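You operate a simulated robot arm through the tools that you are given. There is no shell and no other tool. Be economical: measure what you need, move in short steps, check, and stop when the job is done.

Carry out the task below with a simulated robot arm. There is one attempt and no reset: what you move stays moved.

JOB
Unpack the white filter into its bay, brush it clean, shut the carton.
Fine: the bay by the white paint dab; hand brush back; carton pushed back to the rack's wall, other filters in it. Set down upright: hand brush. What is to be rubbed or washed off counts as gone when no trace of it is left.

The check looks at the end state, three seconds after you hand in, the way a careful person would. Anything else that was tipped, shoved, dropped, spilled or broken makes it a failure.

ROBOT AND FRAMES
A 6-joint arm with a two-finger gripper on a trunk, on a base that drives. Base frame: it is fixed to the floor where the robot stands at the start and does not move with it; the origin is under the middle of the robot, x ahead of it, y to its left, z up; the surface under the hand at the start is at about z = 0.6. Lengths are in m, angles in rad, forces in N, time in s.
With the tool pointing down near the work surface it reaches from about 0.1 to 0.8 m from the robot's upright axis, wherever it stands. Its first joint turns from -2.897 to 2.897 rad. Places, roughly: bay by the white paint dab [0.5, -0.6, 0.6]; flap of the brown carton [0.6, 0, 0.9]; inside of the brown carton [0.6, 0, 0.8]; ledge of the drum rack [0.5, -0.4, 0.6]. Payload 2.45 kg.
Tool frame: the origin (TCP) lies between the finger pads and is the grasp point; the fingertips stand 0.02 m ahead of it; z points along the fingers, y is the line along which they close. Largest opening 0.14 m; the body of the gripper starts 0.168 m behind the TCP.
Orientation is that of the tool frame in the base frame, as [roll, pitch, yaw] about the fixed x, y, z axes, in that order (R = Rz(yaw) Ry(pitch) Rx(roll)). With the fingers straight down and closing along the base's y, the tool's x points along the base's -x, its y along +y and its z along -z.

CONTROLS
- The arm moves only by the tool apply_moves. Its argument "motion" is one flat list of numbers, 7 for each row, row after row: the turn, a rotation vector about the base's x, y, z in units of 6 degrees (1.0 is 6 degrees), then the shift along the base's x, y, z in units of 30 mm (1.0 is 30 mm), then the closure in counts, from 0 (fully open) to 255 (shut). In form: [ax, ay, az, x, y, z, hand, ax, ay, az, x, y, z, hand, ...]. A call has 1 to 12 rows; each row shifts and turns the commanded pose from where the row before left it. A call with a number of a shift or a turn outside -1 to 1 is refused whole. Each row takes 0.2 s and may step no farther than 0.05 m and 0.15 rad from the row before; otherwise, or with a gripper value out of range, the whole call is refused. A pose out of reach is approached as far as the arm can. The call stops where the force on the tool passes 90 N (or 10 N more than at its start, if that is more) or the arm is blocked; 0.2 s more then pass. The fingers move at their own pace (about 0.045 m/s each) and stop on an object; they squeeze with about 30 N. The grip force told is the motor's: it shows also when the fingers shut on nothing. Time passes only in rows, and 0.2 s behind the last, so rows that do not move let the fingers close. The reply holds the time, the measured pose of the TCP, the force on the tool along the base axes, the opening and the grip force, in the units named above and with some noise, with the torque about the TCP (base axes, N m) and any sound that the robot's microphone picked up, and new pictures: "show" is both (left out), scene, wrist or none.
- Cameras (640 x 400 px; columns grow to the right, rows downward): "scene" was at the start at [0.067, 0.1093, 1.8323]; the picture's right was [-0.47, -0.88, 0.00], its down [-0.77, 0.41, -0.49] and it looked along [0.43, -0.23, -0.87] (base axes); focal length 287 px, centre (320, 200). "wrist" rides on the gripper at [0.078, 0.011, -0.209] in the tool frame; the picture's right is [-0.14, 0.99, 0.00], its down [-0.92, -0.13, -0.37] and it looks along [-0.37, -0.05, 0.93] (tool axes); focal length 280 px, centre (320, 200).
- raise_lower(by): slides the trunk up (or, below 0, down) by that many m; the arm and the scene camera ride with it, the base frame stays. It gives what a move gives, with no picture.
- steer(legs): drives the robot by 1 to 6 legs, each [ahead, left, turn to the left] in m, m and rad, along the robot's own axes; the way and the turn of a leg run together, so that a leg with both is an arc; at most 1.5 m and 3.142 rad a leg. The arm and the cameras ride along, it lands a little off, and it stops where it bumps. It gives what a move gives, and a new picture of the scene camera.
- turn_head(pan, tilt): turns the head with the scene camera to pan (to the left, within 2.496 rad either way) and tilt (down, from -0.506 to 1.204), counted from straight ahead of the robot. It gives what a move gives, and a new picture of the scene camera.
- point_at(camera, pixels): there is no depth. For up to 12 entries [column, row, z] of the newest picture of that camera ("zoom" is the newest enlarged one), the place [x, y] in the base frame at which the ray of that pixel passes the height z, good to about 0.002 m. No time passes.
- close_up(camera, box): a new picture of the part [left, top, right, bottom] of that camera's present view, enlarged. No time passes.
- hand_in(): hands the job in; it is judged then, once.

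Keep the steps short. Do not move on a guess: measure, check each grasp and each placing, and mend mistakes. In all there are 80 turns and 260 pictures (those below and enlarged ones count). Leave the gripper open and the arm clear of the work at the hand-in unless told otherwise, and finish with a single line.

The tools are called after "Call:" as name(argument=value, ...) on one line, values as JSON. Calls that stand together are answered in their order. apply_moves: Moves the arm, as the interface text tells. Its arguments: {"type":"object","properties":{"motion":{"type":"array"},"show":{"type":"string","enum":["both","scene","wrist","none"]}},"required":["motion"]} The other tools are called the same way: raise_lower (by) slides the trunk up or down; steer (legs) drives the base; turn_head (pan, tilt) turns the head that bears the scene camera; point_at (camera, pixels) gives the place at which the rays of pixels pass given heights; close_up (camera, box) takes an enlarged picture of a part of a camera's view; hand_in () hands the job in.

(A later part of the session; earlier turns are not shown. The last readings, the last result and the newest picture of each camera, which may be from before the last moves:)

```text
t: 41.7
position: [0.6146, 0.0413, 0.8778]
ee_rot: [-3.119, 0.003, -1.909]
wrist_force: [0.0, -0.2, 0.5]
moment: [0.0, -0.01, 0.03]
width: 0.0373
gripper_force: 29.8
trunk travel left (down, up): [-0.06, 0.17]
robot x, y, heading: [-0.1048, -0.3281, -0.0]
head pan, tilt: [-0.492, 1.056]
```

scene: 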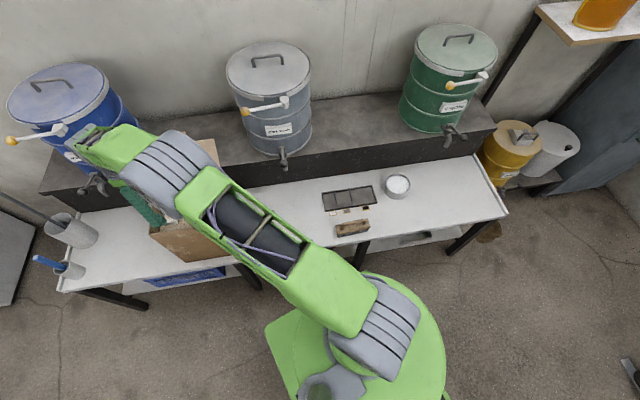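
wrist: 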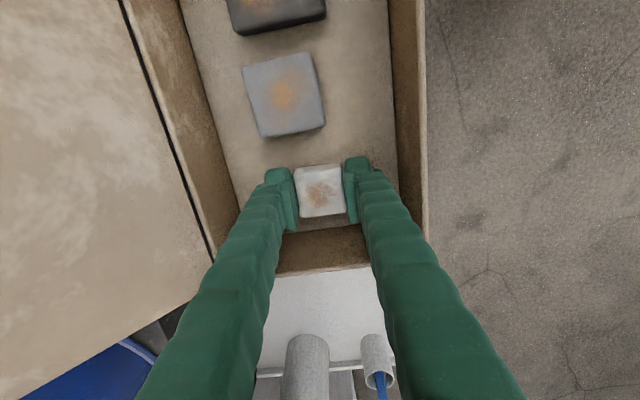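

Gripped at 37 mm width. Lift straight up.

Call:
apply_moves(motion=[0, 0, 0, 0, 0, 0.5, 255, 0, 0, 0, 0, 0, 0.9, 255, 0, 0, 0, 0, 0, 0.9, 255, 0, 0, 0, 0, 0, 0.9, 255, 0, 0, 0, 0, 0, 0.9, 255, 0, 0, 0, 0, 0, 0.9, 255, 0, 0, 0, 0, 0, 0.9, 255, 0, 0, 0, 0, 0, 0.9, 255], show="both")

Call:
close_up(camera="scene", box=[300, 160, 430, 250])

Call:
point_at(camera="zoom", pixels=[[320, 200, 0.6]])

```text
t: 43.5
position: [0.6157, 0.042, 1.0821]
ee_rot: [-3.117, 0.004, -1.907]
wrist_force: [0.2, -0.9, 0.3]
moment: [0.03, -0.01, -0.01]
width: 0.0372
gripper_force: 29.6
trunk travel left (down, up): [-0.06, 0.17]
robot x, y, heading: [-0.0992, -0.3216, 0.004]
head pan, tilt: [-0.492, 1.056]
```

scene: 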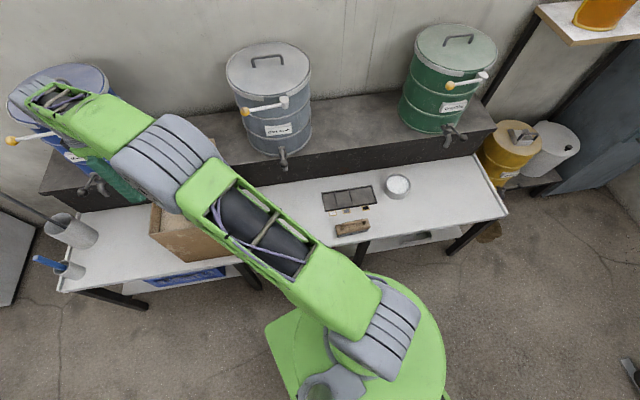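
wrist: 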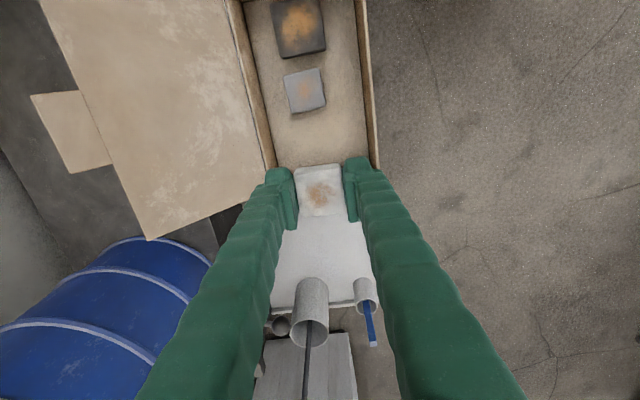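

```text
4.44 times, centred on (365, 205) of scene
```

zoom: 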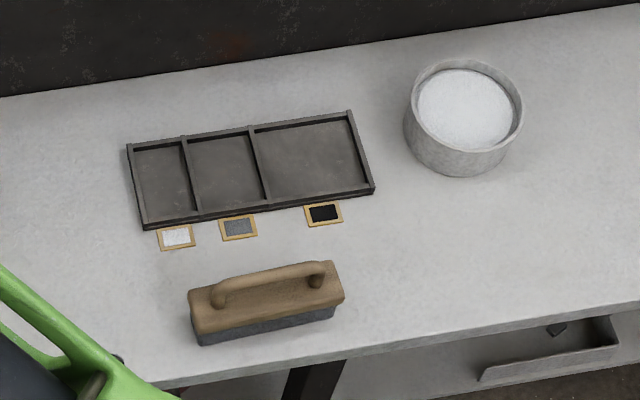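

```text
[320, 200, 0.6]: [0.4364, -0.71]
```

Held securely. Now measure the tray's white bay, the dab and the brush from the zoom.

Call:
point_at(camera="zoom", pixels=[[131, 149, 0.615], [185, 141, 0.615], [147, 220, 0.615], [199, 211, 0.615], [350, 112, 0.615], [373, 186, 0.615], [177, 237, 0.6], [200, 342, 0.6], [336, 316, 0.6], [190, 293, 0.62], [330, 264, 0.62], [143, 228, 0.6]])

Call:
close_up(camera="scene", box=[315, 175, 385, 245])

```text
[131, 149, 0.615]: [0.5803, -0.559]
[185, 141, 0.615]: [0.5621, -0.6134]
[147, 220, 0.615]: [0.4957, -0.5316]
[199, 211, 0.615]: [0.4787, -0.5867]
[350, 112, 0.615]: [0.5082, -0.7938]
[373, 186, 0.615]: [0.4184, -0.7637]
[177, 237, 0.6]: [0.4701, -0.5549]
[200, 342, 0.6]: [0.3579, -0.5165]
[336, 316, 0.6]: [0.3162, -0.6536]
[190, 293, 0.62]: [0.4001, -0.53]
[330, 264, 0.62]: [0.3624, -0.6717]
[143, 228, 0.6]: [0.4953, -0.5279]
```

```text
5.71 times, centred on (350, 210) of scene
```

zoom: 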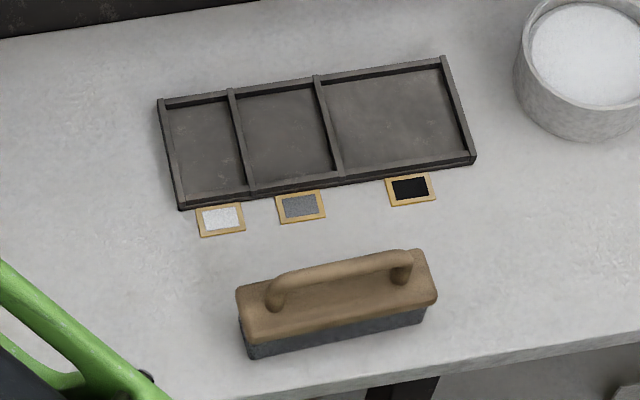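

White bay centre ≈ (0.529, -0.573), heading ≈ -0.318, inner ~50×79 mm. Carry the filter over at height.

Call:
apply_moves(motion=[0, 0, 0.17, -0.14, -1, 0.2, 255, 0, 0, 0, -0.14, -1, 0.2, 255, 0, 0, 0, -0.14, -1, 0.2, 255, 0, 0, 0, -0.14, -1, 0, 255, 0, 0, 0, -0.14, -1, 0, 255, 0, 0, 0, -0.14, -1, 0, 255, 0, 0, 0, -0.14, -1, 0, 255, 0, 0, 0, -0.14, -1, 0, 255, 0, 0, 0, -0.14, -1, 0, 255, 0, 0, 0, -0.14, -1, 0, 255, 0, 0, 0, -0.14, -1, 0, 255, 0, 0, 0, -0.14, -1, 0, 255], show="none")

Call:
apply_moves(motion=[0, 0, 0, -0.14, -0.95, -0.8, 255, 0, 0, 0, -0.14, -0.95, -0.8, 255, 0, 0, 0, -0.14, -0.95, -0.8, 255, 0, 0, 0, -0.14, -0.95, -0.8, 255, 0, 0, 0, -0.14, -0.95, -0.8, 255, 0, 0, 0, -0.14, -0.95, -0.8, 255, 0, 0, 0, -0.14, -0.95, -0.8, 255, 0, 0, 0, -0.14, -0.95, -0.8, 255, 0, 0, 0, -0.14, -0.9, -0.8, 255, 0, 0, 0, 0, 0, -0.9, 255], show="both")

```text
t: 46.1
position: [0.5642, -0.3178, 1.0999]
ee_rot: [-3.119, 0.003, -1.889]
wrist_force: [0.3, -0.1, 0.5]
moment: [0.0, 0.0, 0.0]
width: 0.0372
gripper_force: 30.2
trunk travel left (down, up): [-0.06, 0.17]
robot x, y, heading: [-0.0994, -0.3258, 0.0]
head pan, tilt: [-0.492, 1.056]
```

```text
t: 48.3
position: [0.5264, -0.5738, 0.8571]
ee_rot: [-3.118, 0.002, -1.89]
wrist_force: [0.6, -0.4, 0.1]
moment: [0.02, 0.02, -0.01]
width: 0.0372
gripper_force: 29.7
trunk travel left (down, up): [-0.06, 0.17]
robot x, y, heading: [-0.103, -0.3262, 0.002]
head pan, tilt: [-0.492, 1.056]
```

scene: 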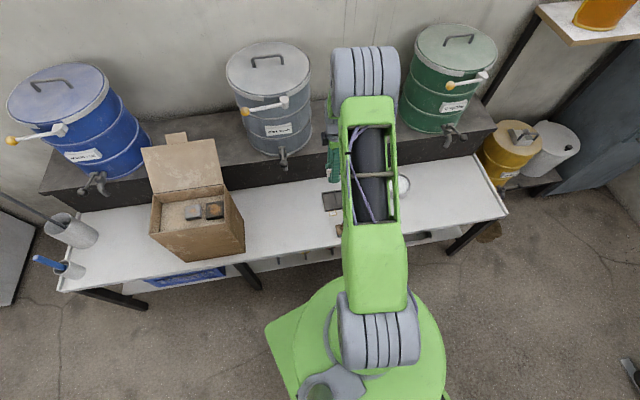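
wrist: 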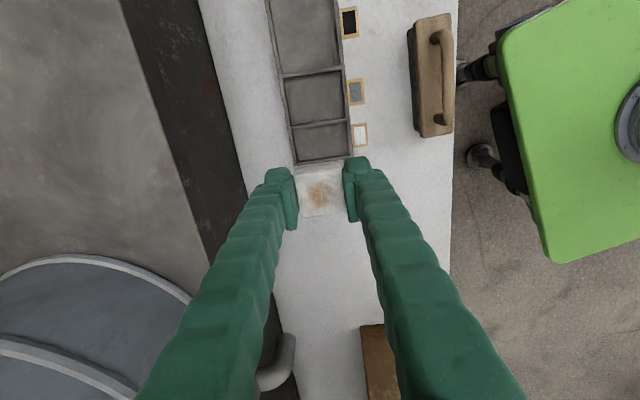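

Over the tray. Zoom on the white bay and re-measure it from here.

Call:
close_up(camera="wrist", box=[250, 60, 400, 190])

Call:
point_at(camera="zoom", pixels=[[320, 200, 0.6]])

```text
3.08 times, centred on (325, 125) of wrist
```

zoom: 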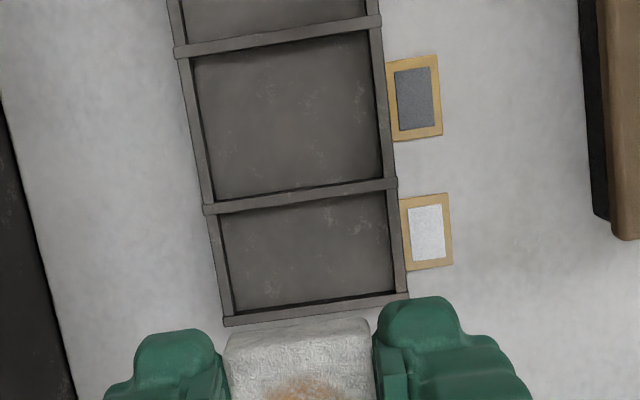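

```text
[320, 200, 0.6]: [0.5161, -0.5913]
```

Call:
point_at(camera="zoom", pixels=[[210, 210, 0.615], [392, 184, 0.615], [404, 296, 0.615], [227, 321, 0.615], [220, 217, 0.604], [387, 191, 0.604], [395, 290, 0.604], [234, 313, 0.604]])

```text
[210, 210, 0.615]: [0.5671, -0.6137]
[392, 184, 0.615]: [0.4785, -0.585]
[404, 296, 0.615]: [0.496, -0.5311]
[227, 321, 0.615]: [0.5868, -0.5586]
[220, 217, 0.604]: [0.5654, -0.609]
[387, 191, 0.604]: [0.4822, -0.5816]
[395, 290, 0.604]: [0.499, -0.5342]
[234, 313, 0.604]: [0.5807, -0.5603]
```

Bay centre refined to (0.532,-0.572). Shift 5 mm and descend to z≈0.665.

Call:
apply_moves(motion=[0, 0, 0.1, 0.18, 0.06, -0.9, 255, 0, 0, 0, 0, 0, -0.9, 255, 0, 0, 0, 0, 0, -0.9, 255, 0, 0, 0, 0, 0, -0.9, 255, 0, 0, 0, 0, 0, -0.9, 255, 0, 0, 0, 0, 0, -0.9, 255, 0, 0, 0, 0, 0, -0.9, 255], show="wrist")

Call:
close_up(camera="wrist", box=[250, 130, 400, 240])

```text
t: 49.9
position: [0.5331, -0.5704, 0.6682]
ee_rot: [-3.118, 0.004, -1.88]
wrist_force: [0.0, 0.5, -0.3]
moment: [-0.02, 0.04, 0.0]
width: 0.0373
gripper_force: 30.0
trunk travel left (down, up): [-0.06, 0.17]
robot x, y, heading: [-0.0984, -0.3259, 0.004]
head pan, tilt: [-0.492, 1.056]
```

wrist: 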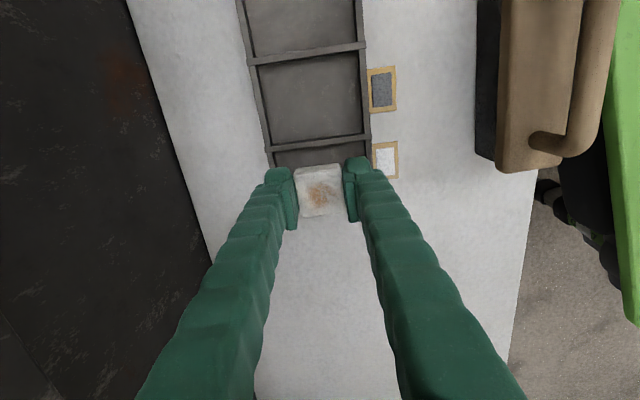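

```text
3.64 times, centred on (325, 185) of wrist
```

zoom: 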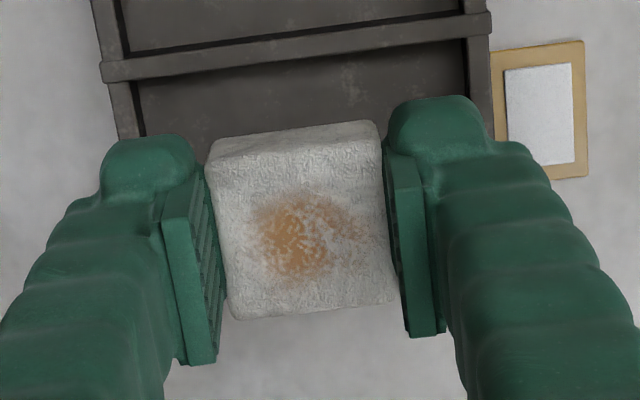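

Aligned; the gap to the bay floor is about 4 cm. Descend gently.

Call:
apply_moves(motion=[0, 0, 0, 0, 0, -0.3, 255, 0, 0, 0, 0, 0, -0.3, 255, 0, 0, 0, 0, 0, -0.3, 255, 0, 0, 0, 0, 0, -0.2, 255], show="wrist")

```text
t: 50.9
position: [0.532, -0.5718, 0.6358]
ee_rot: [-3.118, 0.004, -1.88]
wrist_force: [-0.5, 0.7, 8.9]
moment: [0.05, 0.22, 0.03]
width: 0.0375
gripper_force: 30.2
trunk travel left (down, up): [-0.06, 0.17]
robot x, y, heading: [-0.0984, -0.3261, -0.001]
head pan, tilt: [-0.492, 1.056]
```

wrist: 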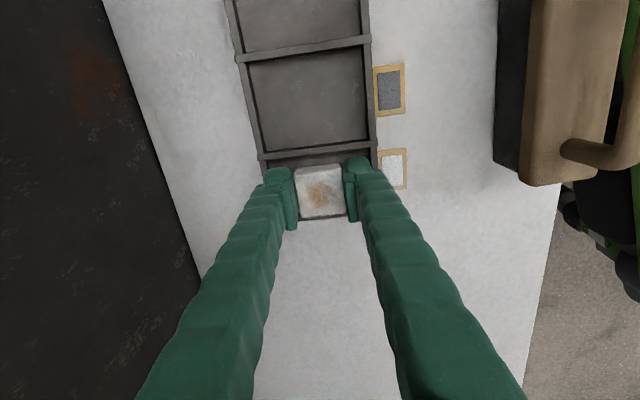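

Contact (8.9 N). Zoom to verify it's inside the bay and not on a rim.

Call:
close_up(camera="wrist", box=[250, 130, 400, 240])

Call:
close_up(camera="scene", box=[300, 160, 430, 250])

```text
3.64 times, centred on (325, 185) of wrist
```

zoom: 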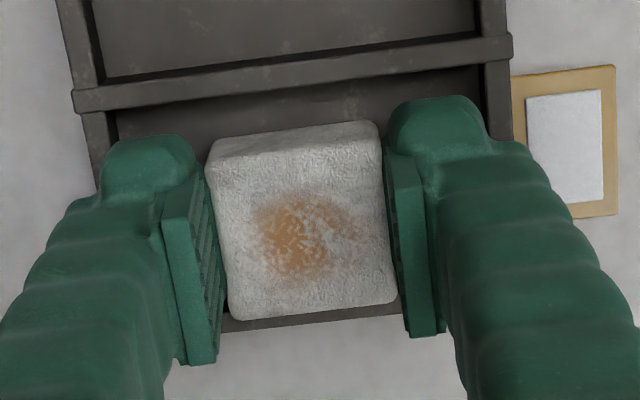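

```text
4.44 times, centred on (365, 205) of scene
```

zoom: 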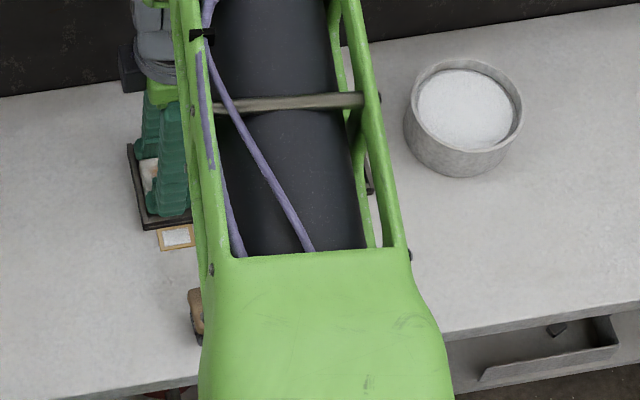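

Contact centre lies near the front finger/edge, inside the bay. Relieve 1 mm and release just enough (≈52 mm) to stay within the bay.

Call:
apply_moves(motion=[0, 0, 0, 0, 0, 0.05, 160, 0, 0, 0, 0, 0, 0, 160, 0, 0, 0, 0, 0, 0, 160], show="wrist")

Call:
close_up(camera="wrist", box=[250, 130, 400, 240])

```text
t: 51.7
position: [0.5325, -0.5711, 0.6362]
ee_rot: [-3.118, 0.003, -1.879]
wrist_force: [-0.2, -1.2, -0.3]
moment: [0.02, -0.04, 0.03]
width: 0.0521
gripper_force: 0.0
trunk travel left (down, up): [-0.06, 0.17]
robot x, y, heading: [-0.0959, -0.3288, -0.0]
head pan, tilt: [-0.492, 1.056]
```

wrist: 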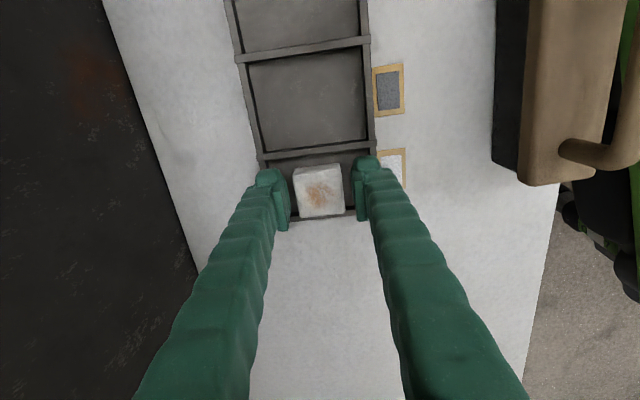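

```text
3.64 times, centred on (325, 185) of wrist
```

zoom: 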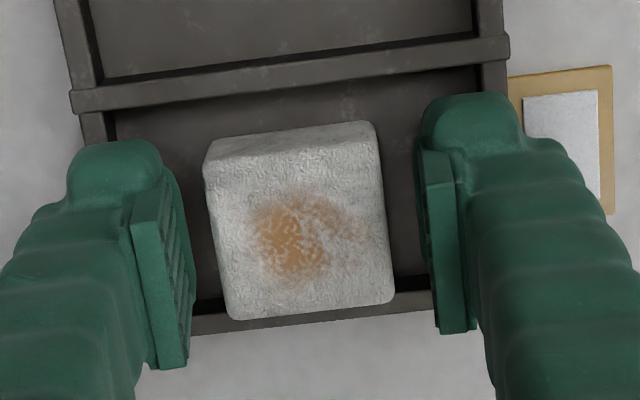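

The filter sits flat in the white bay. Raise the hand clear and look at the brush.

Call:
apply_moves(motion=[0, 0, 0, 0, 0, 0.6, 160, 0, 0, 0, 0, 0, 1, 160, 0, 0, 0, 0, 0, 1, 110, 0, 0, 0, -0.6, 0, 1, 110, 0, 0, 0, -0.9, 0, 1, 110, 0, 0, 0, -0.9, 0, 0.6, 110, 0, 0, 0, -0.9, 0, 0, 110, 0, 0, 0, -0.9, 0, 0, 110], show="both")

Call:
close_up(camera="scene", box=[310, 170, 400, 245])

Call:
close_up(camera="wrist", box=[220, 0, 400, 190])

```text
t: 53.5
position: [0.4054, -0.5701, 0.7922]
ee_rot: [-3.118, 0.004, -1.881]
wrist_force: [0.7, 0.1, -0.5]
moment: [0.01, 0.04, -0.01]
width: 0.0796
gripper_force: 0.0
trunk travel left (down, up): [-0.06, 0.17]
robot x, y, heading: [-0.096, -0.3284, -0.003]
head pan, tilt: [-0.492, 1.056]
```

scene: 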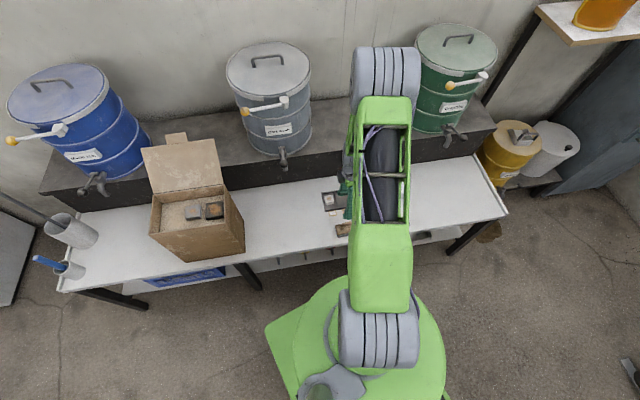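
wrist: 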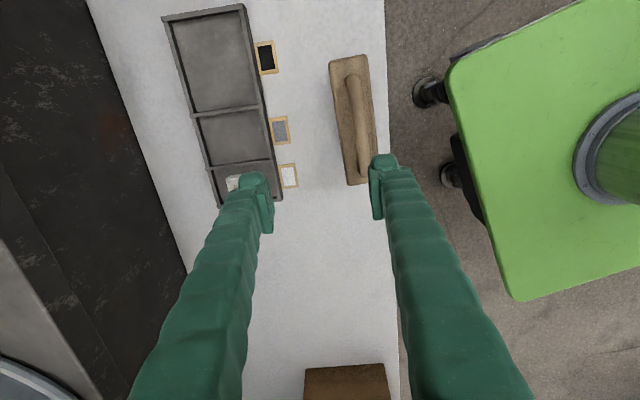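

```text
5.33 times, centred on (355, 208) of scene
```

zoom: 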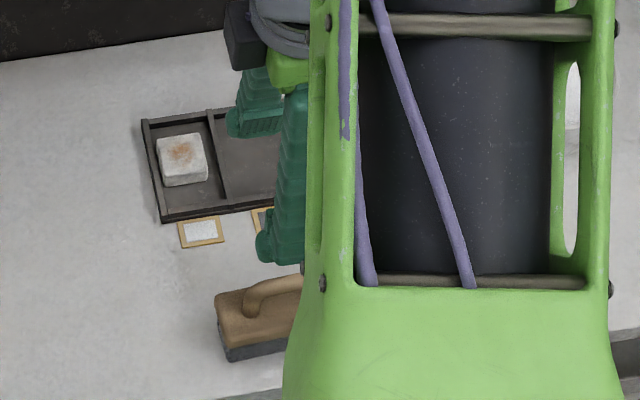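

```text
2.11 times, centred on (310, 95) of wrist
```

zoom: 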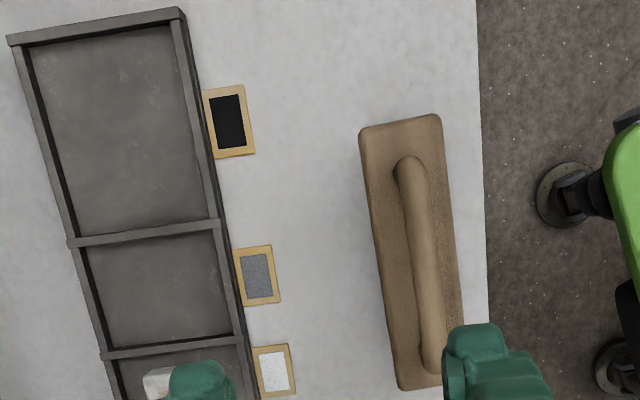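

Filter confirmed well inside its bay. Now triangulate the brush handle (scene px ≈(353.5,221.9); wrist px ≈(358.3,127.2)).

Call:
point_at(camera="scene", pixels=[[353.5, 221.9, 0.63], [353.5, 221.9, 0.68], [343, 224, 0.66], [364.9, 220.2, 0.66], [336.3, 224.6, 0.64], [337.5, 233.4, 0.6]])

Call:
point_at(camera="wrist", pixels=[[358.3, 127.2, 0.63], [358.3, 127.2, 0.68], [352, 79, 0.66], [364, 175, 0.66], [329, 60, 0.64], [367, 54, 0.64], [377, 182, 0.64], [350, 185, 0.64], [330, 62, 0.6]])

```text
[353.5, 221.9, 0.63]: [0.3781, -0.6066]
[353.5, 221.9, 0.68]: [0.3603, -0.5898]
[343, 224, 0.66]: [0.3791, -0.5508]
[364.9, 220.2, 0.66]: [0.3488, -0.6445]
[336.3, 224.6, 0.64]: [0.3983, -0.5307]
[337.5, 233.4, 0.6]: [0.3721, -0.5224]
```

```text
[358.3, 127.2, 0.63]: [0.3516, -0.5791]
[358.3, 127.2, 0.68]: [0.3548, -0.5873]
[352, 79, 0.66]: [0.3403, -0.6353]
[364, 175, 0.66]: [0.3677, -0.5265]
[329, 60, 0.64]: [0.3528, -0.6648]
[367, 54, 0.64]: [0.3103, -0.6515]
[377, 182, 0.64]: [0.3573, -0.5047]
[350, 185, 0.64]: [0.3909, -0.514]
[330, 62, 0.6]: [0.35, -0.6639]
```

Handle top is z≈0.69 at (0.355,-0.588), heading ≈-0.275. Move over it and partly descend.

Call:
apply_moves(motion=[0, 0, 0.15, -0.8, -0.3, 0, 110, 0, 0, 0.15, -0.85, -0.3, 0, 110, 0, 0, 0, 0, 0, -0.8, 110, 0, 0, 0, 0, 0, -0.8, 110, 0, 0, 0, 0, 0, -0.5, 110], show="wrist")

Call:
close_up(camera="scene", box=[310, 170, 400, 245])

```text
t: 54.7
position: [0.3567, -0.5886, 0.7296]
ee_rot: [-3.119, 0.003, -1.848]
wrist_force: [0.5, 0.3, 0.5]
moment: [0.01, -0.04, 0.01]
width: 0.0797
gripper_force: 0.0
trunk travel left (down, up): [-0.06, 0.17]
robot x, y, heading: [-0.0985, -0.3269, 0.006]
head pan, tilt: [-0.492, 1.056]
```

wrist: 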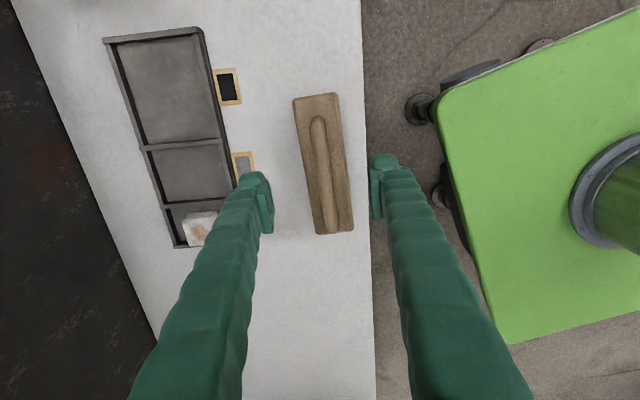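

```text
5.33 times, centred on (355, 208) of scene
```

zoom: 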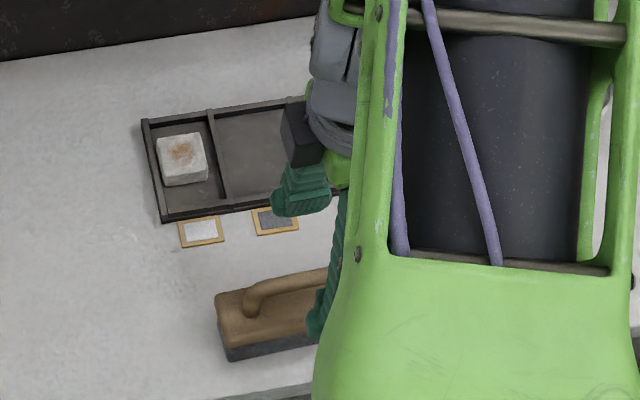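

Handle is centred and parallel. Descend to z≈0.688 and close.

Call:
apply_moves(motion=[0, 0, 0, 0, 0, -0.7, 110, 0, 0, 0, 0, 0, -0.65, 110, 0, 0, 0, 0, 0, 0, 255, 0, 0, 0, 0, 0, 0, 255, 0, 0, 0, 0, 0, 0, 255, 0, 0, 0, 0, 0, 0, 255, 0, 0, 0, 0, 0, 0, 255], show="wrist")

Call:
close_up(camera="scene", box=[310, 170, 400, 245])

```text
t: 56.3
position: [0.3562, -0.5887, 0.6885]
ee_rot: [-3.118, 0.005, -1.847]
wrist_force: [0.2, 0.4, 1.1]
moment: [0.0, 0.01, 0.0]
width: 0.0083
gripper_force: 27.0
trunk travel left (down, up): [-0.06, 0.17]
robot x, y, heading: [-0.0982, -0.3289, 0.002]
head pan, tilt: [-0.492, 1.056]
```

wrist: 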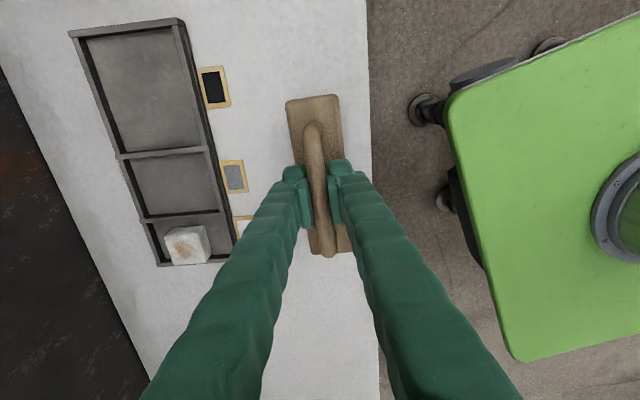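

```text
5.33 times, centred on (355, 208) of scene
```

zoom: 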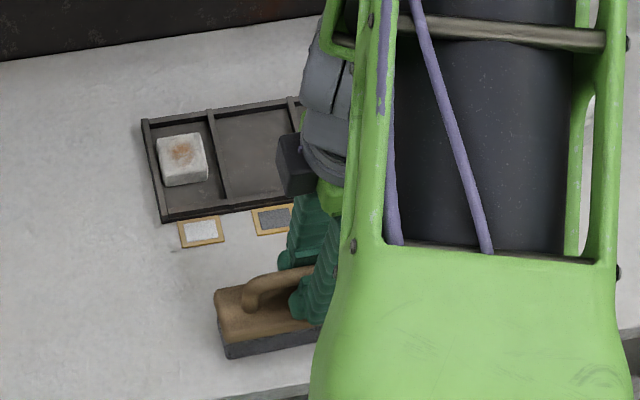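

Only 8 mm width on a ~16 mm bar: the pads caught just its upper rim, so the bar is lower than estimated. Open a bit, go 17 mm lower and close again.

Call:
apply_moves(motion=[0, 0, 0, 0, 0, 0, 150, 0, 0, 0, 0, 0, 0, 150, 0, 0, 0, 0, 0, 0, 150, 0, 0, 0, 0, 0, -0.3, 150, 0, 0, 0, 0, 0, -0.27, 150], show="wrist")

Call:
apply_moves(motion=[0, 0, 0, 0, 0, 0, 255, 0, 0, 0, 0, 0, 0, 255, 0, 0, 0, 0, 0, 0, 255, 0, 0, 0, 0, 0, 0, 255], show="wrist")

```text
t: 57.5
position: [0.3578, -0.5899, 0.6713]
ee_rot: [-3.118, 0.005, -1.849]
wrist_force: [0.2, 1.0, 0.4]
moment: [0.04, -0.01, -0.01]
width: 0.0577
gripper_force: 0.1
trunk travel left (down, up): [-0.06, 0.17]
robot x, y, heading: [-0.0996, -0.3242, -0.001]
head pan, tilt: [-0.492, 1.056]
```

wrist: 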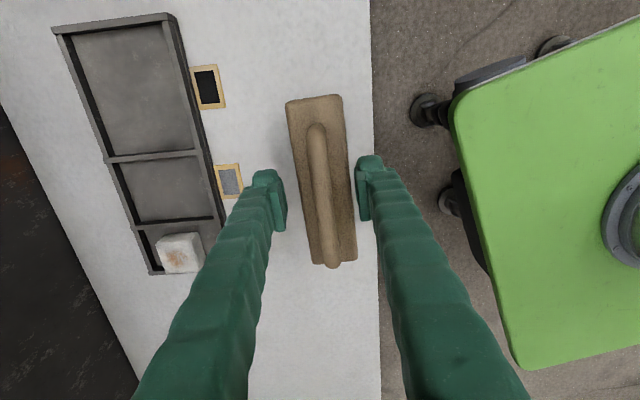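

```text
t: 58.3
position: [0.3535, -0.5868, 0.6787]
ee_rot: [-3.12, 0.008, -1.848]
wrist_force: [-14.0, 7.6, 68.8]
moment: [0.5, 1.99, -0.07]
width: 0.0111
gripper_force: 20.2
trunk travel left (down, up): [-0.06, 0.17]
robot x, y, heading: [-0.1035, -0.3285, 0.006]
head pan, tilt: [-0.492, 1.056]
stopped in row 4: the force on the tool passed its limit at 96 N (the readings are from after the stop); the commanded pose is now the measured one
```

wrist: 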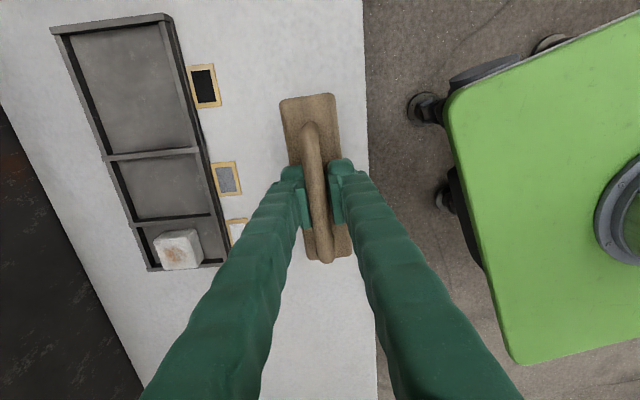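

The front fingertip pressed on something while closing (96 N stop). Zoom before doing anything more.

Call:
close_up(camera="wrist", box=[260, 80, 380, 280])

Call:
close_up(camera="scene", box=[320, 190, 390, 245])

```text
2.00 times, centred on (320, 180) of wrist
```

zoom: 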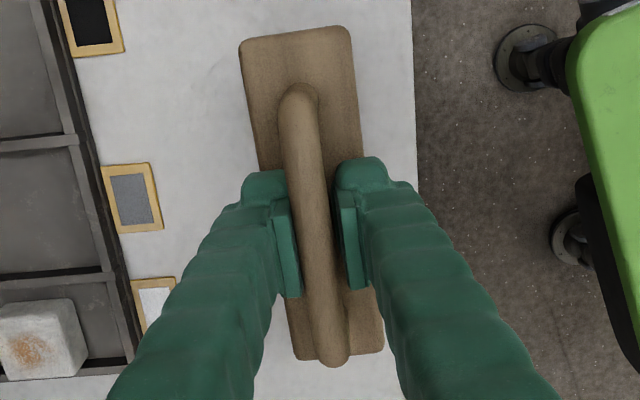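

```text
7.27 times, centred on (355, 218) of scene
```

zoom: 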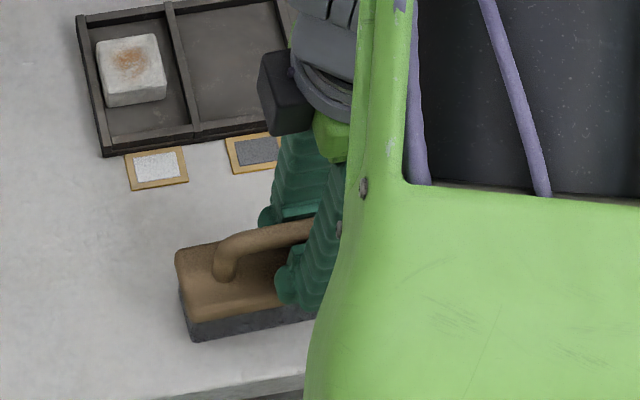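

Front fingertip sits on the brush's body. Raise 4 mm with the fingers closing and re-read.

Call:
apply_moves(motion=[0, 0, 0, 0, 0, 0.15, 255, 0, 0, 0, 0, 0, 0, 255, 0, 0, 0, 0, 0, 0, 255], show="wrist")

Call:
close_up(camera="wrist", box=[260, 130, 380, 250])

```text
t: 59.1
position: [0.3569, -0.5897, 0.6772]
ee_rot: [-3.12, 0.005, -1.849]
wrist_force: [-0.5, 1.5, 1.8]
moment: [0.32, 0.0, 0.08]
width: 0.0073
gripper_force: 30.5
trunk travel left (down, up): [-0.06, 0.17]
robot x, y, heading: [-0.1014, -0.325, -0.0]
head pan, tilt: [-0.492, 1.056]
```

wrist: 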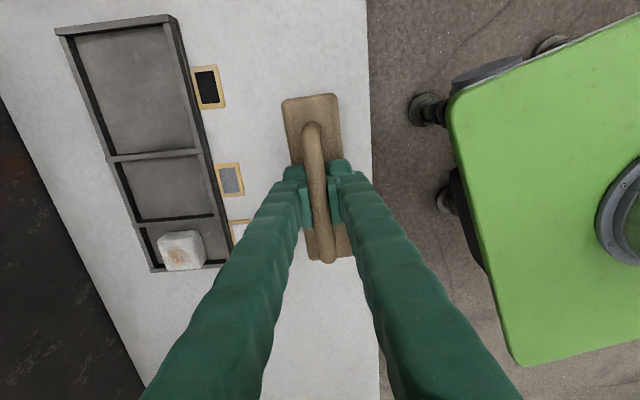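

```text
3.33 times, centred on (320, 190) of wrist
```

zoom: 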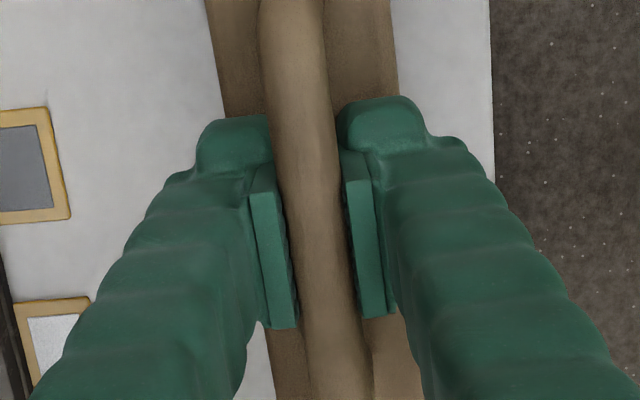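

Now a firm grip (30 N) with no residual force. Test-lift 3 cm.

Call:
apply_moves(motion=[0, 0, 0, 0, 0, 0.3, 255, 0, 0, 0, 0, 0, 0.4, 255, 0, 0, 0, 0, 0, 0.5, 255, 0, 0, 0, 0, 0, 0, 255], show="both")

Call:
close_up(camera="scene", box=[310, 170, 400, 245])

```text
t: 60.1
position: [0.3562, -0.588, 0.7147]
ee_rot: [-3.122, 0.008, -1.847]
wrist_force: [-0.6, -0.2, -1.2]
moment: [0.01, -0.02, 0.02]
width: 0.0072
gripper_force: 30.1
trunk travel left (down, up): [-0.06, 0.17]
robot x, y, heading: [-0.1004, -0.3287, -0.0]
head pan, tilt: [-0.492, 1.056]
```

scene: 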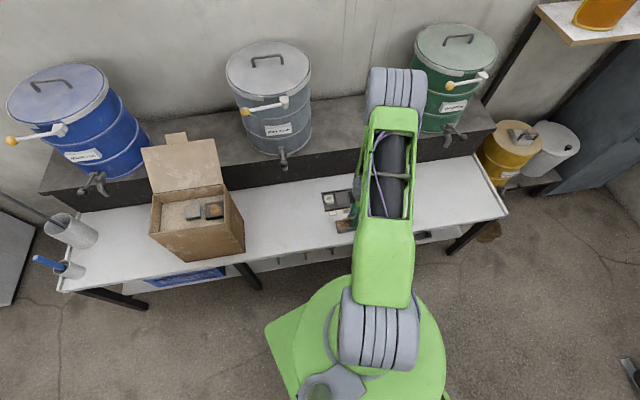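
wrist: 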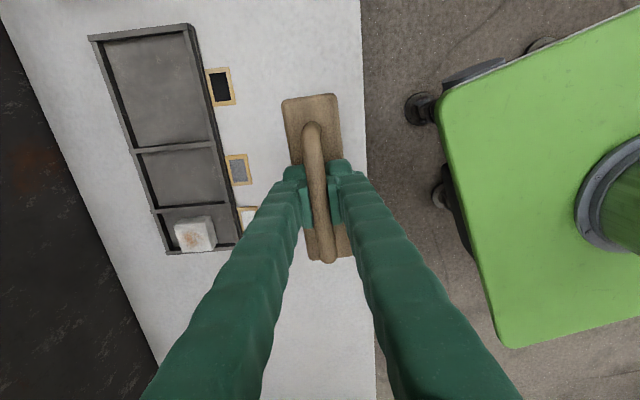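

```text
5.33 times, centred on (355, 208) of scene
```

zoom: 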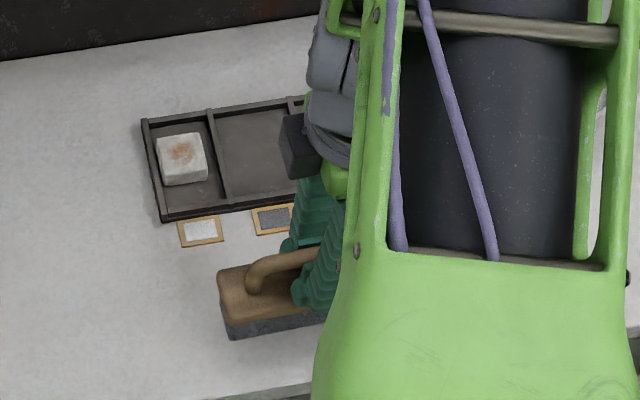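

The brush lifts with the hand (rest pose to remember: TCP (.357,-.590,.677), yaw -1.849). Raise it and carry it above the filter.

Call:
apply_moves(motion=[0, 0, 0, 0, 0, 0.9, 255, 0, 0, 0, 0.3, 0, 0.8, 255, 0, 0, 0, 0.9, 0.1, 0, 255, 0, 0, 0, 0.9, 0.1, 0, 255, 0, 0, 0, 0.9, 0.1, 0, 255, 0, 0, 0, 0.9, 0.1, 0, 255, 0, 0, 0, 0.9, 0.1, 0, 255, 0, 0, 0, 0.6, 0.05, 0, 255], show="both")

Call:
close_up(camera="scene", box=[300, 160, 390, 235])

```text
t: 61.9
position: [0.5185, -0.5717, 0.7653]
ee_rot: [-3.122, 0.008, -1.85]
wrist_force: [0.1, -0.1, -1.6]
moment: [0.01, -0.04, 0.0]
width: 0.007
gripper_force: 30.0
trunk travel left (down, up): [-0.06, 0.17]
robot x, y, heading: [-0.1005, -0.3251, 0.003]
head pan, tilt: [-0.492, 1.056]
```

scene: 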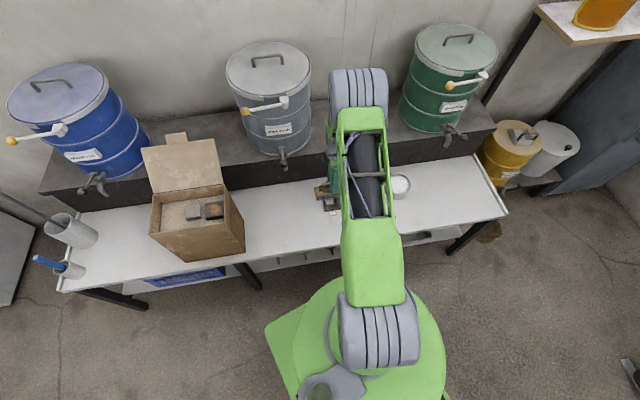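
wrist: 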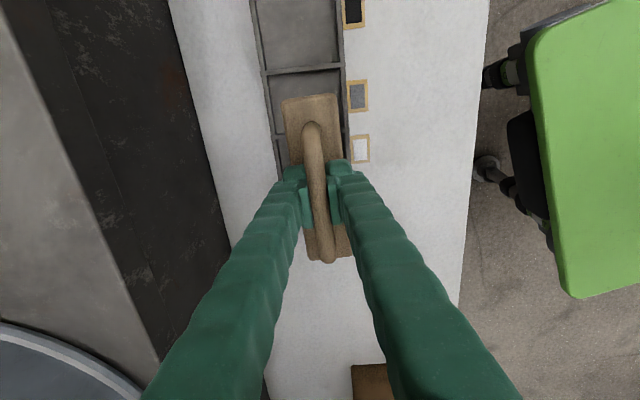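

```text
5.33 times, centred on (345, 198) of scene
```

zoom: 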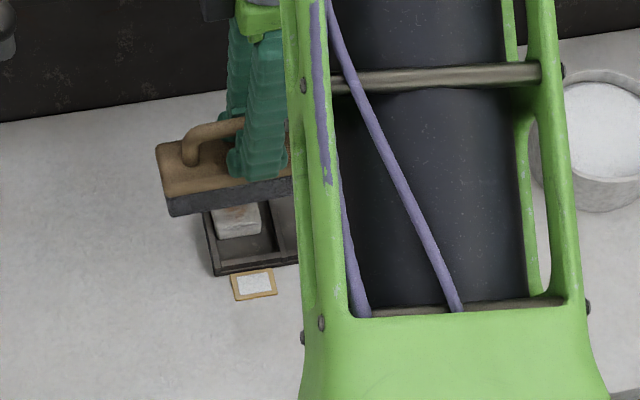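

Brush is above the filter. Lower gently to first contact (expected TCP z ≈ 0.708).

Call:
apply_moves(motion=[0, 0, 0, 0, 0, -0.8, 255, 0, 0, 0, 0, 0, -0.8, 255, 0, 0, 0, 0, 0, -0.1, 255, 0, 0, 0, 0, 0, -0.1, 255, 0, 0, 0, 0, 0, -0.1, 255], show="none")

```text
t: 63.1
position: [0.5172, -0.572, 0.7082]
ee_rot: [-3.122, 0.007, -1.848]
wrist_force: [-1.0, 0.1, -1.9]
moment: [-0.01, 0.02, -0.01]
width: 0.0068
gripper_force: 29.8
trunk travel left (down, up): [-0.06, 0.17]
robot x, y, heading: [-0.0994, -0.3301, 0.003]
head pan, tilt: [-0.492, 1.056]
```

No contact yet; lower on by millimetres.

Call:
apply_moves(motion=[0, 0, 0, 0, 0, -0.07, 255, 0, 0, 0, 0, 0, -0.07, 255], show="none")

Call:
close_up(camera="scene", box=[305, 165, 365, 225])

```text
t: 63.7
position: [0.5179, -0.5713, 0.7073]
ee_rot: [-3.117, 0.005, -1.847]
wrist_force: [-2.5, 1.1, 25.6]
moment: [0.27, 0.12, 0.04]
width: 0.0073
gripper_force: 30.1
trunk travel left (down, up): [-0.06, 0.17]
robot x, y, heading: [-0.0969, -0.3279, 0.003]
head pan, tilt: [-0.492, 1.056]
```

```text
6.67 times, centred on (335, 195) of scene
```

zoom: 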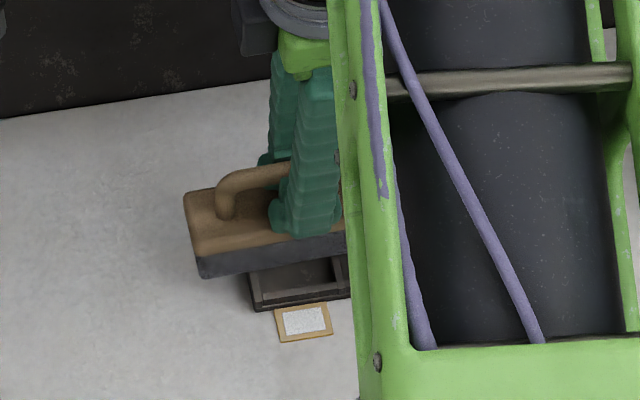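

25.6 N contact: too hard. Ease off ~3 mm, then sweep fore and aft lightly.

Call:
apply_moves(motion=[0, 0, 0, 0, 0, 0.09, 255, 0, 0, 0, 0, 0, 0, 255], show="none")

```text
t: 64.3
position: [0.5188, -0.5725, 0.7068]
ee_rot: [-3.12, 0.007, -1.85]
wrist_force: [1.3, -0.1, 12.5]
moment: [0.05, -0.13, 0.02]
width: 0.0071
gripper_force: 30.3
trunk travel left (down, up): [-0.06, 0.17]
robot x, y, heading: [-0.1043, -0.3259, 0.011]
head pan, tilt: [-0.492, 1.056]
```

Call:
apply_moves(motion=[0, 0, 0, 0, 0, 0.04, 255, 0, 0, 0, 0.4, -0.12, 0, 255, 0, 0, 0, 0.4, -0.12, 0, 255, 0, 0, 0, 0.4, -0.12, 0, 255, 0, 0, 0, -0.4, 0.12, 0, 255, 0, 0, 0, -0.4, 0.12, 0, 255, 0, 0, 0, -0.4, 0.12, 0, 255], show="wrist")

Call:
close_up(camera="scene", box=[305, 165, 365, 225])

```text
t: 65.9
position: [0.516, -0.5724, 0.7071]
ee_rot: [-3.122, 0.007, -1.848]
wrist_force: [-0.7, -0.5, 0.9]
moment: [-0.01, 0.03, 0.04]
width: 0.007
gripper_force: 29.8
trunk travel left (down, up): [-0.06, 0.17]
robot x, y, heading: [-0.1033, -0.3277, -0.0]
head pan, tilt: [-0.492, 1.056]
```

wrist: 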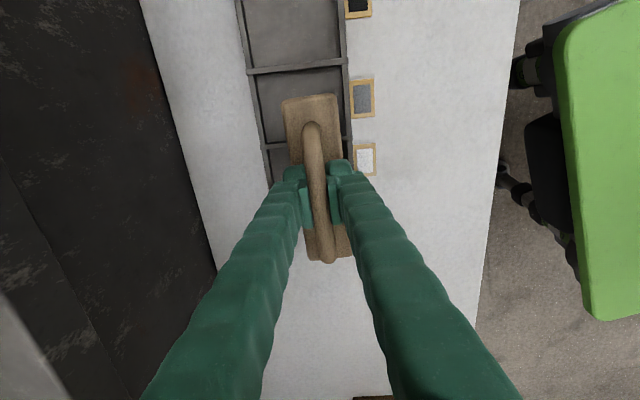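

```text
6.67 times, centred on (335, 195) of scene
```

zoom: 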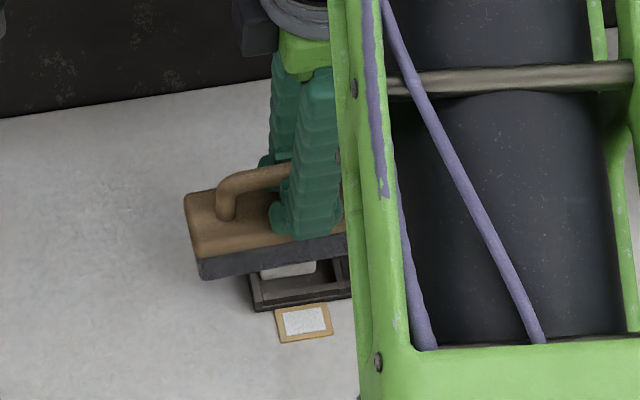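

Light contact now. More strokes, slightly firmer, both sides of centre.

Call:
apply_moves(motion=[0, 0, 0, 0, 0, -0.04, 255, 0, 0, 0, 0.5, -0.15, 0, 255, 0, 0, 0, 0.5, -0.15, 0, 255, 0, 0, 0, 0.4, -0.12, 0, 255, 0, 0, 0, -0.5, 0.15, 0, 255, 0, 0, 0, -0.5, 0.15, 0, 255, 0, 0, 0, -0.5, 0.15, 0, 255, 0, 0, 0, -0.4, 0.12, 0, 255, 0, 0, 0, 0.5, -0.15, 0, 255, 0, 0, 0, 0.5, -0.15, 0, 255, 0, 0, 0, 0.4, -0.12, 0, 255], show="none")

Call:
close_up(camera="scene", box=[305, 165, 365, 225])

```text
t: 68.3
position: [0.5457, -0.5794, 0.708]
ee_rot: [-3.121, 0.007, -1.852]
wrist_force: [-1.8, 1.8, 7.9]
moment: [0.05, 0.12, 0.01]
width: 0.007
gripper_force: 30.5
trunk travel left (down, up): [-0.06, 0.17]
robot x, y, heading: [-0.0987, -0.3294, -0.002]
head pan, tilt: [-0.492, 1.056]
```

```text
6.67 times, centred on (335, 195) of scene
```

zoom: 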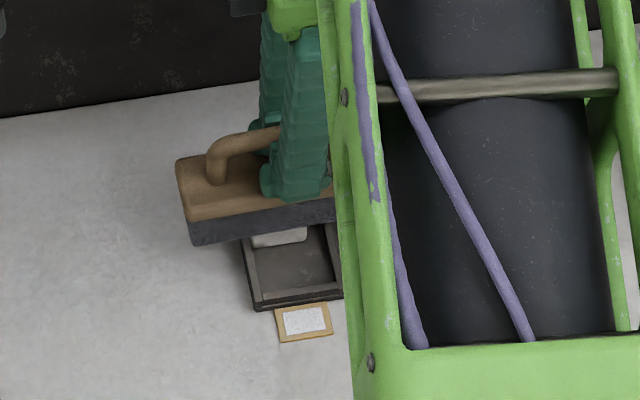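

The filter slides with the brush within the bay, so I'll make longer strokes: the bay's walls hold it at each end while the bristles run over it.

Call:
apply_moves(motion=[0, 0, 0, 0.5, -0.15, 0, 255, 0, 0, 0, 0.5, -0.15, 0, 255, 0, 0, 0, -0.6, 0.18, 0, 255, 0, 0, 0, -0.6, 0.18, 0, 255, 0, 0, 0, -0.6, 0.18, 0, 255, 0, 0, 0, -0.6, 0.18, 0, 255, 0, 0, 0, -0.6, 0.18, 0, 255, 0, 0, 0, 0.6, -0.18, 0, 255, 0, 0, 0, 0.6, -0.18, 0, 255, 0, 0, 0, 0.6, -0.18, 0, 255, 0, 0, 0, 0.6, -0.18, 0, 255], show="none")

Call:
apply_moves(motion=[0, 0, 0, 0, 0, 0.7, 255, 0, 0, 0, -0.8, 0, 0.7, 255, 0, 0, 0, -0.9, 0, 0, 255, 0, 0, 0, -0.9, 0, 0, 255, 0, 0, 0, -0.9, 0, 0, 255], show="wrist")

Call:
close_up(camera="scene", box=[305, 165, 365, 225])

Call:
close_up(camera="wrist", box=[200, 120, 320, 240])

```text
t: 70.7
position: [0.557, -0.5834, 0.707]
ee_rot: [-3.121, 0.008, -1.85]
wrist_force: [-4.2, 1.3, 10.5]
moment: [0.22, 0.36, 0.06]
width: 0.0072
gripper_force: 30.2
trunk travel left (down, up): [-0.06, 0.17]
robot x, y, heading: [-0.1023, -0.3251, -0.0]
head pan, tilt: [-0.492, 1.056]
```

```text
t: 71.9
position: [0.4519, -0.5844, 0.7497]
ee_rot: [-3.122, 0.006, -1.849]
wrist_force: [-0.3, -0.6, -1.8]
moment: [-0.01, -0.03, 0.02]
width: 0.0069
gripper_force: 29.7
trunk travel left (down, up): [-0.06, 0.17]
robot x, y, heading: [-0.0988, -0.3265, 0.004]
head pan, tilt: [-0.492, 1.056]
```

wrist: 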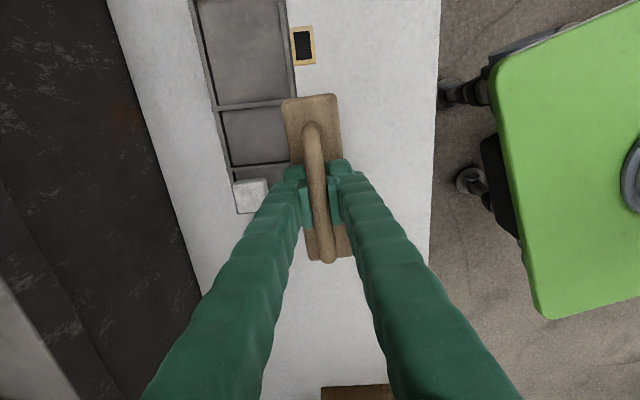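

```text
6.67 times, centred on (335, 195) of scene
```

zoom: 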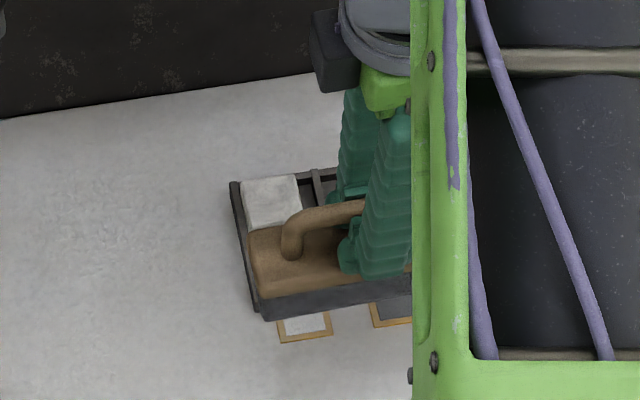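

```text
3.33 times, centred on (260, 180) of wrist
```

zoom: 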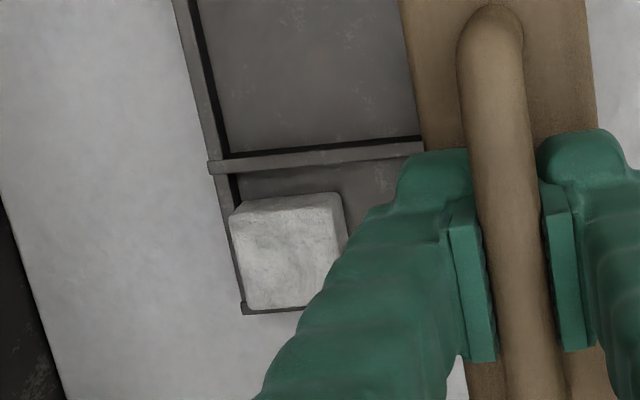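

The dust is gone. Return the brush to its original spot (.357,-.590), lowering to just above the bench.

Call:
apply_moves(motion=[0, 0, 0, -0.8, -0.05, 0, 255, 0, 0, 0, -0.8, -0.05, 0, 255, 0, 0, 0, -0.8, -0.05, 0, 255, 0, 0, 0, -0.77, -0.03, 0, 255, 0, 0, 0, 0, 0, -0.9, 255, 0, 0, 0, 0, 0, -0.9, 255, 0, 0, 0, 0, 0, -0.4, 255], show="none")

```text
t: 73.5
position: [0.3577, -0.5898, 0.6816]
ee_rot: [-3.12, 0.007, -1.848]
wrist_force: [0.3, -0.3, -1.9]
moment: [0.0, -0.03, 0.03]
width: 0.0067
gripper_force: 29.9
trunk travel left (down, up): [-0.06, 0.17]
robot x, y, heading: [-0.0972, -0.3281, 0.004]
head pan, tilt: [-0.492, 1.056]
```

Call:
apply_moves(motion=[0, 0, 0, 0, 0, -0.08, 255, 0, 0, 0, 0, 0, -0.06, 255, 0, 0, 0, 0, 0, 0, 255], show="none")

```text
t: 74.3
position: [0.3564, -0.5902, 0.6776]
ee_rot: [-3.122, 0.007, -1.85]
wrist_force: [-0.9, 0.4, 1.9]
moment: [-0.17, 0.17, -0.06]
width: 0.0074
gripper_force: 30.4
trunk travel left (down, up): [-0.06, 0.17]
robot x, y, heading: [-0.1027, -0.3281, 0.004]
head pan, tilt: [-0.492, 1.056]
```

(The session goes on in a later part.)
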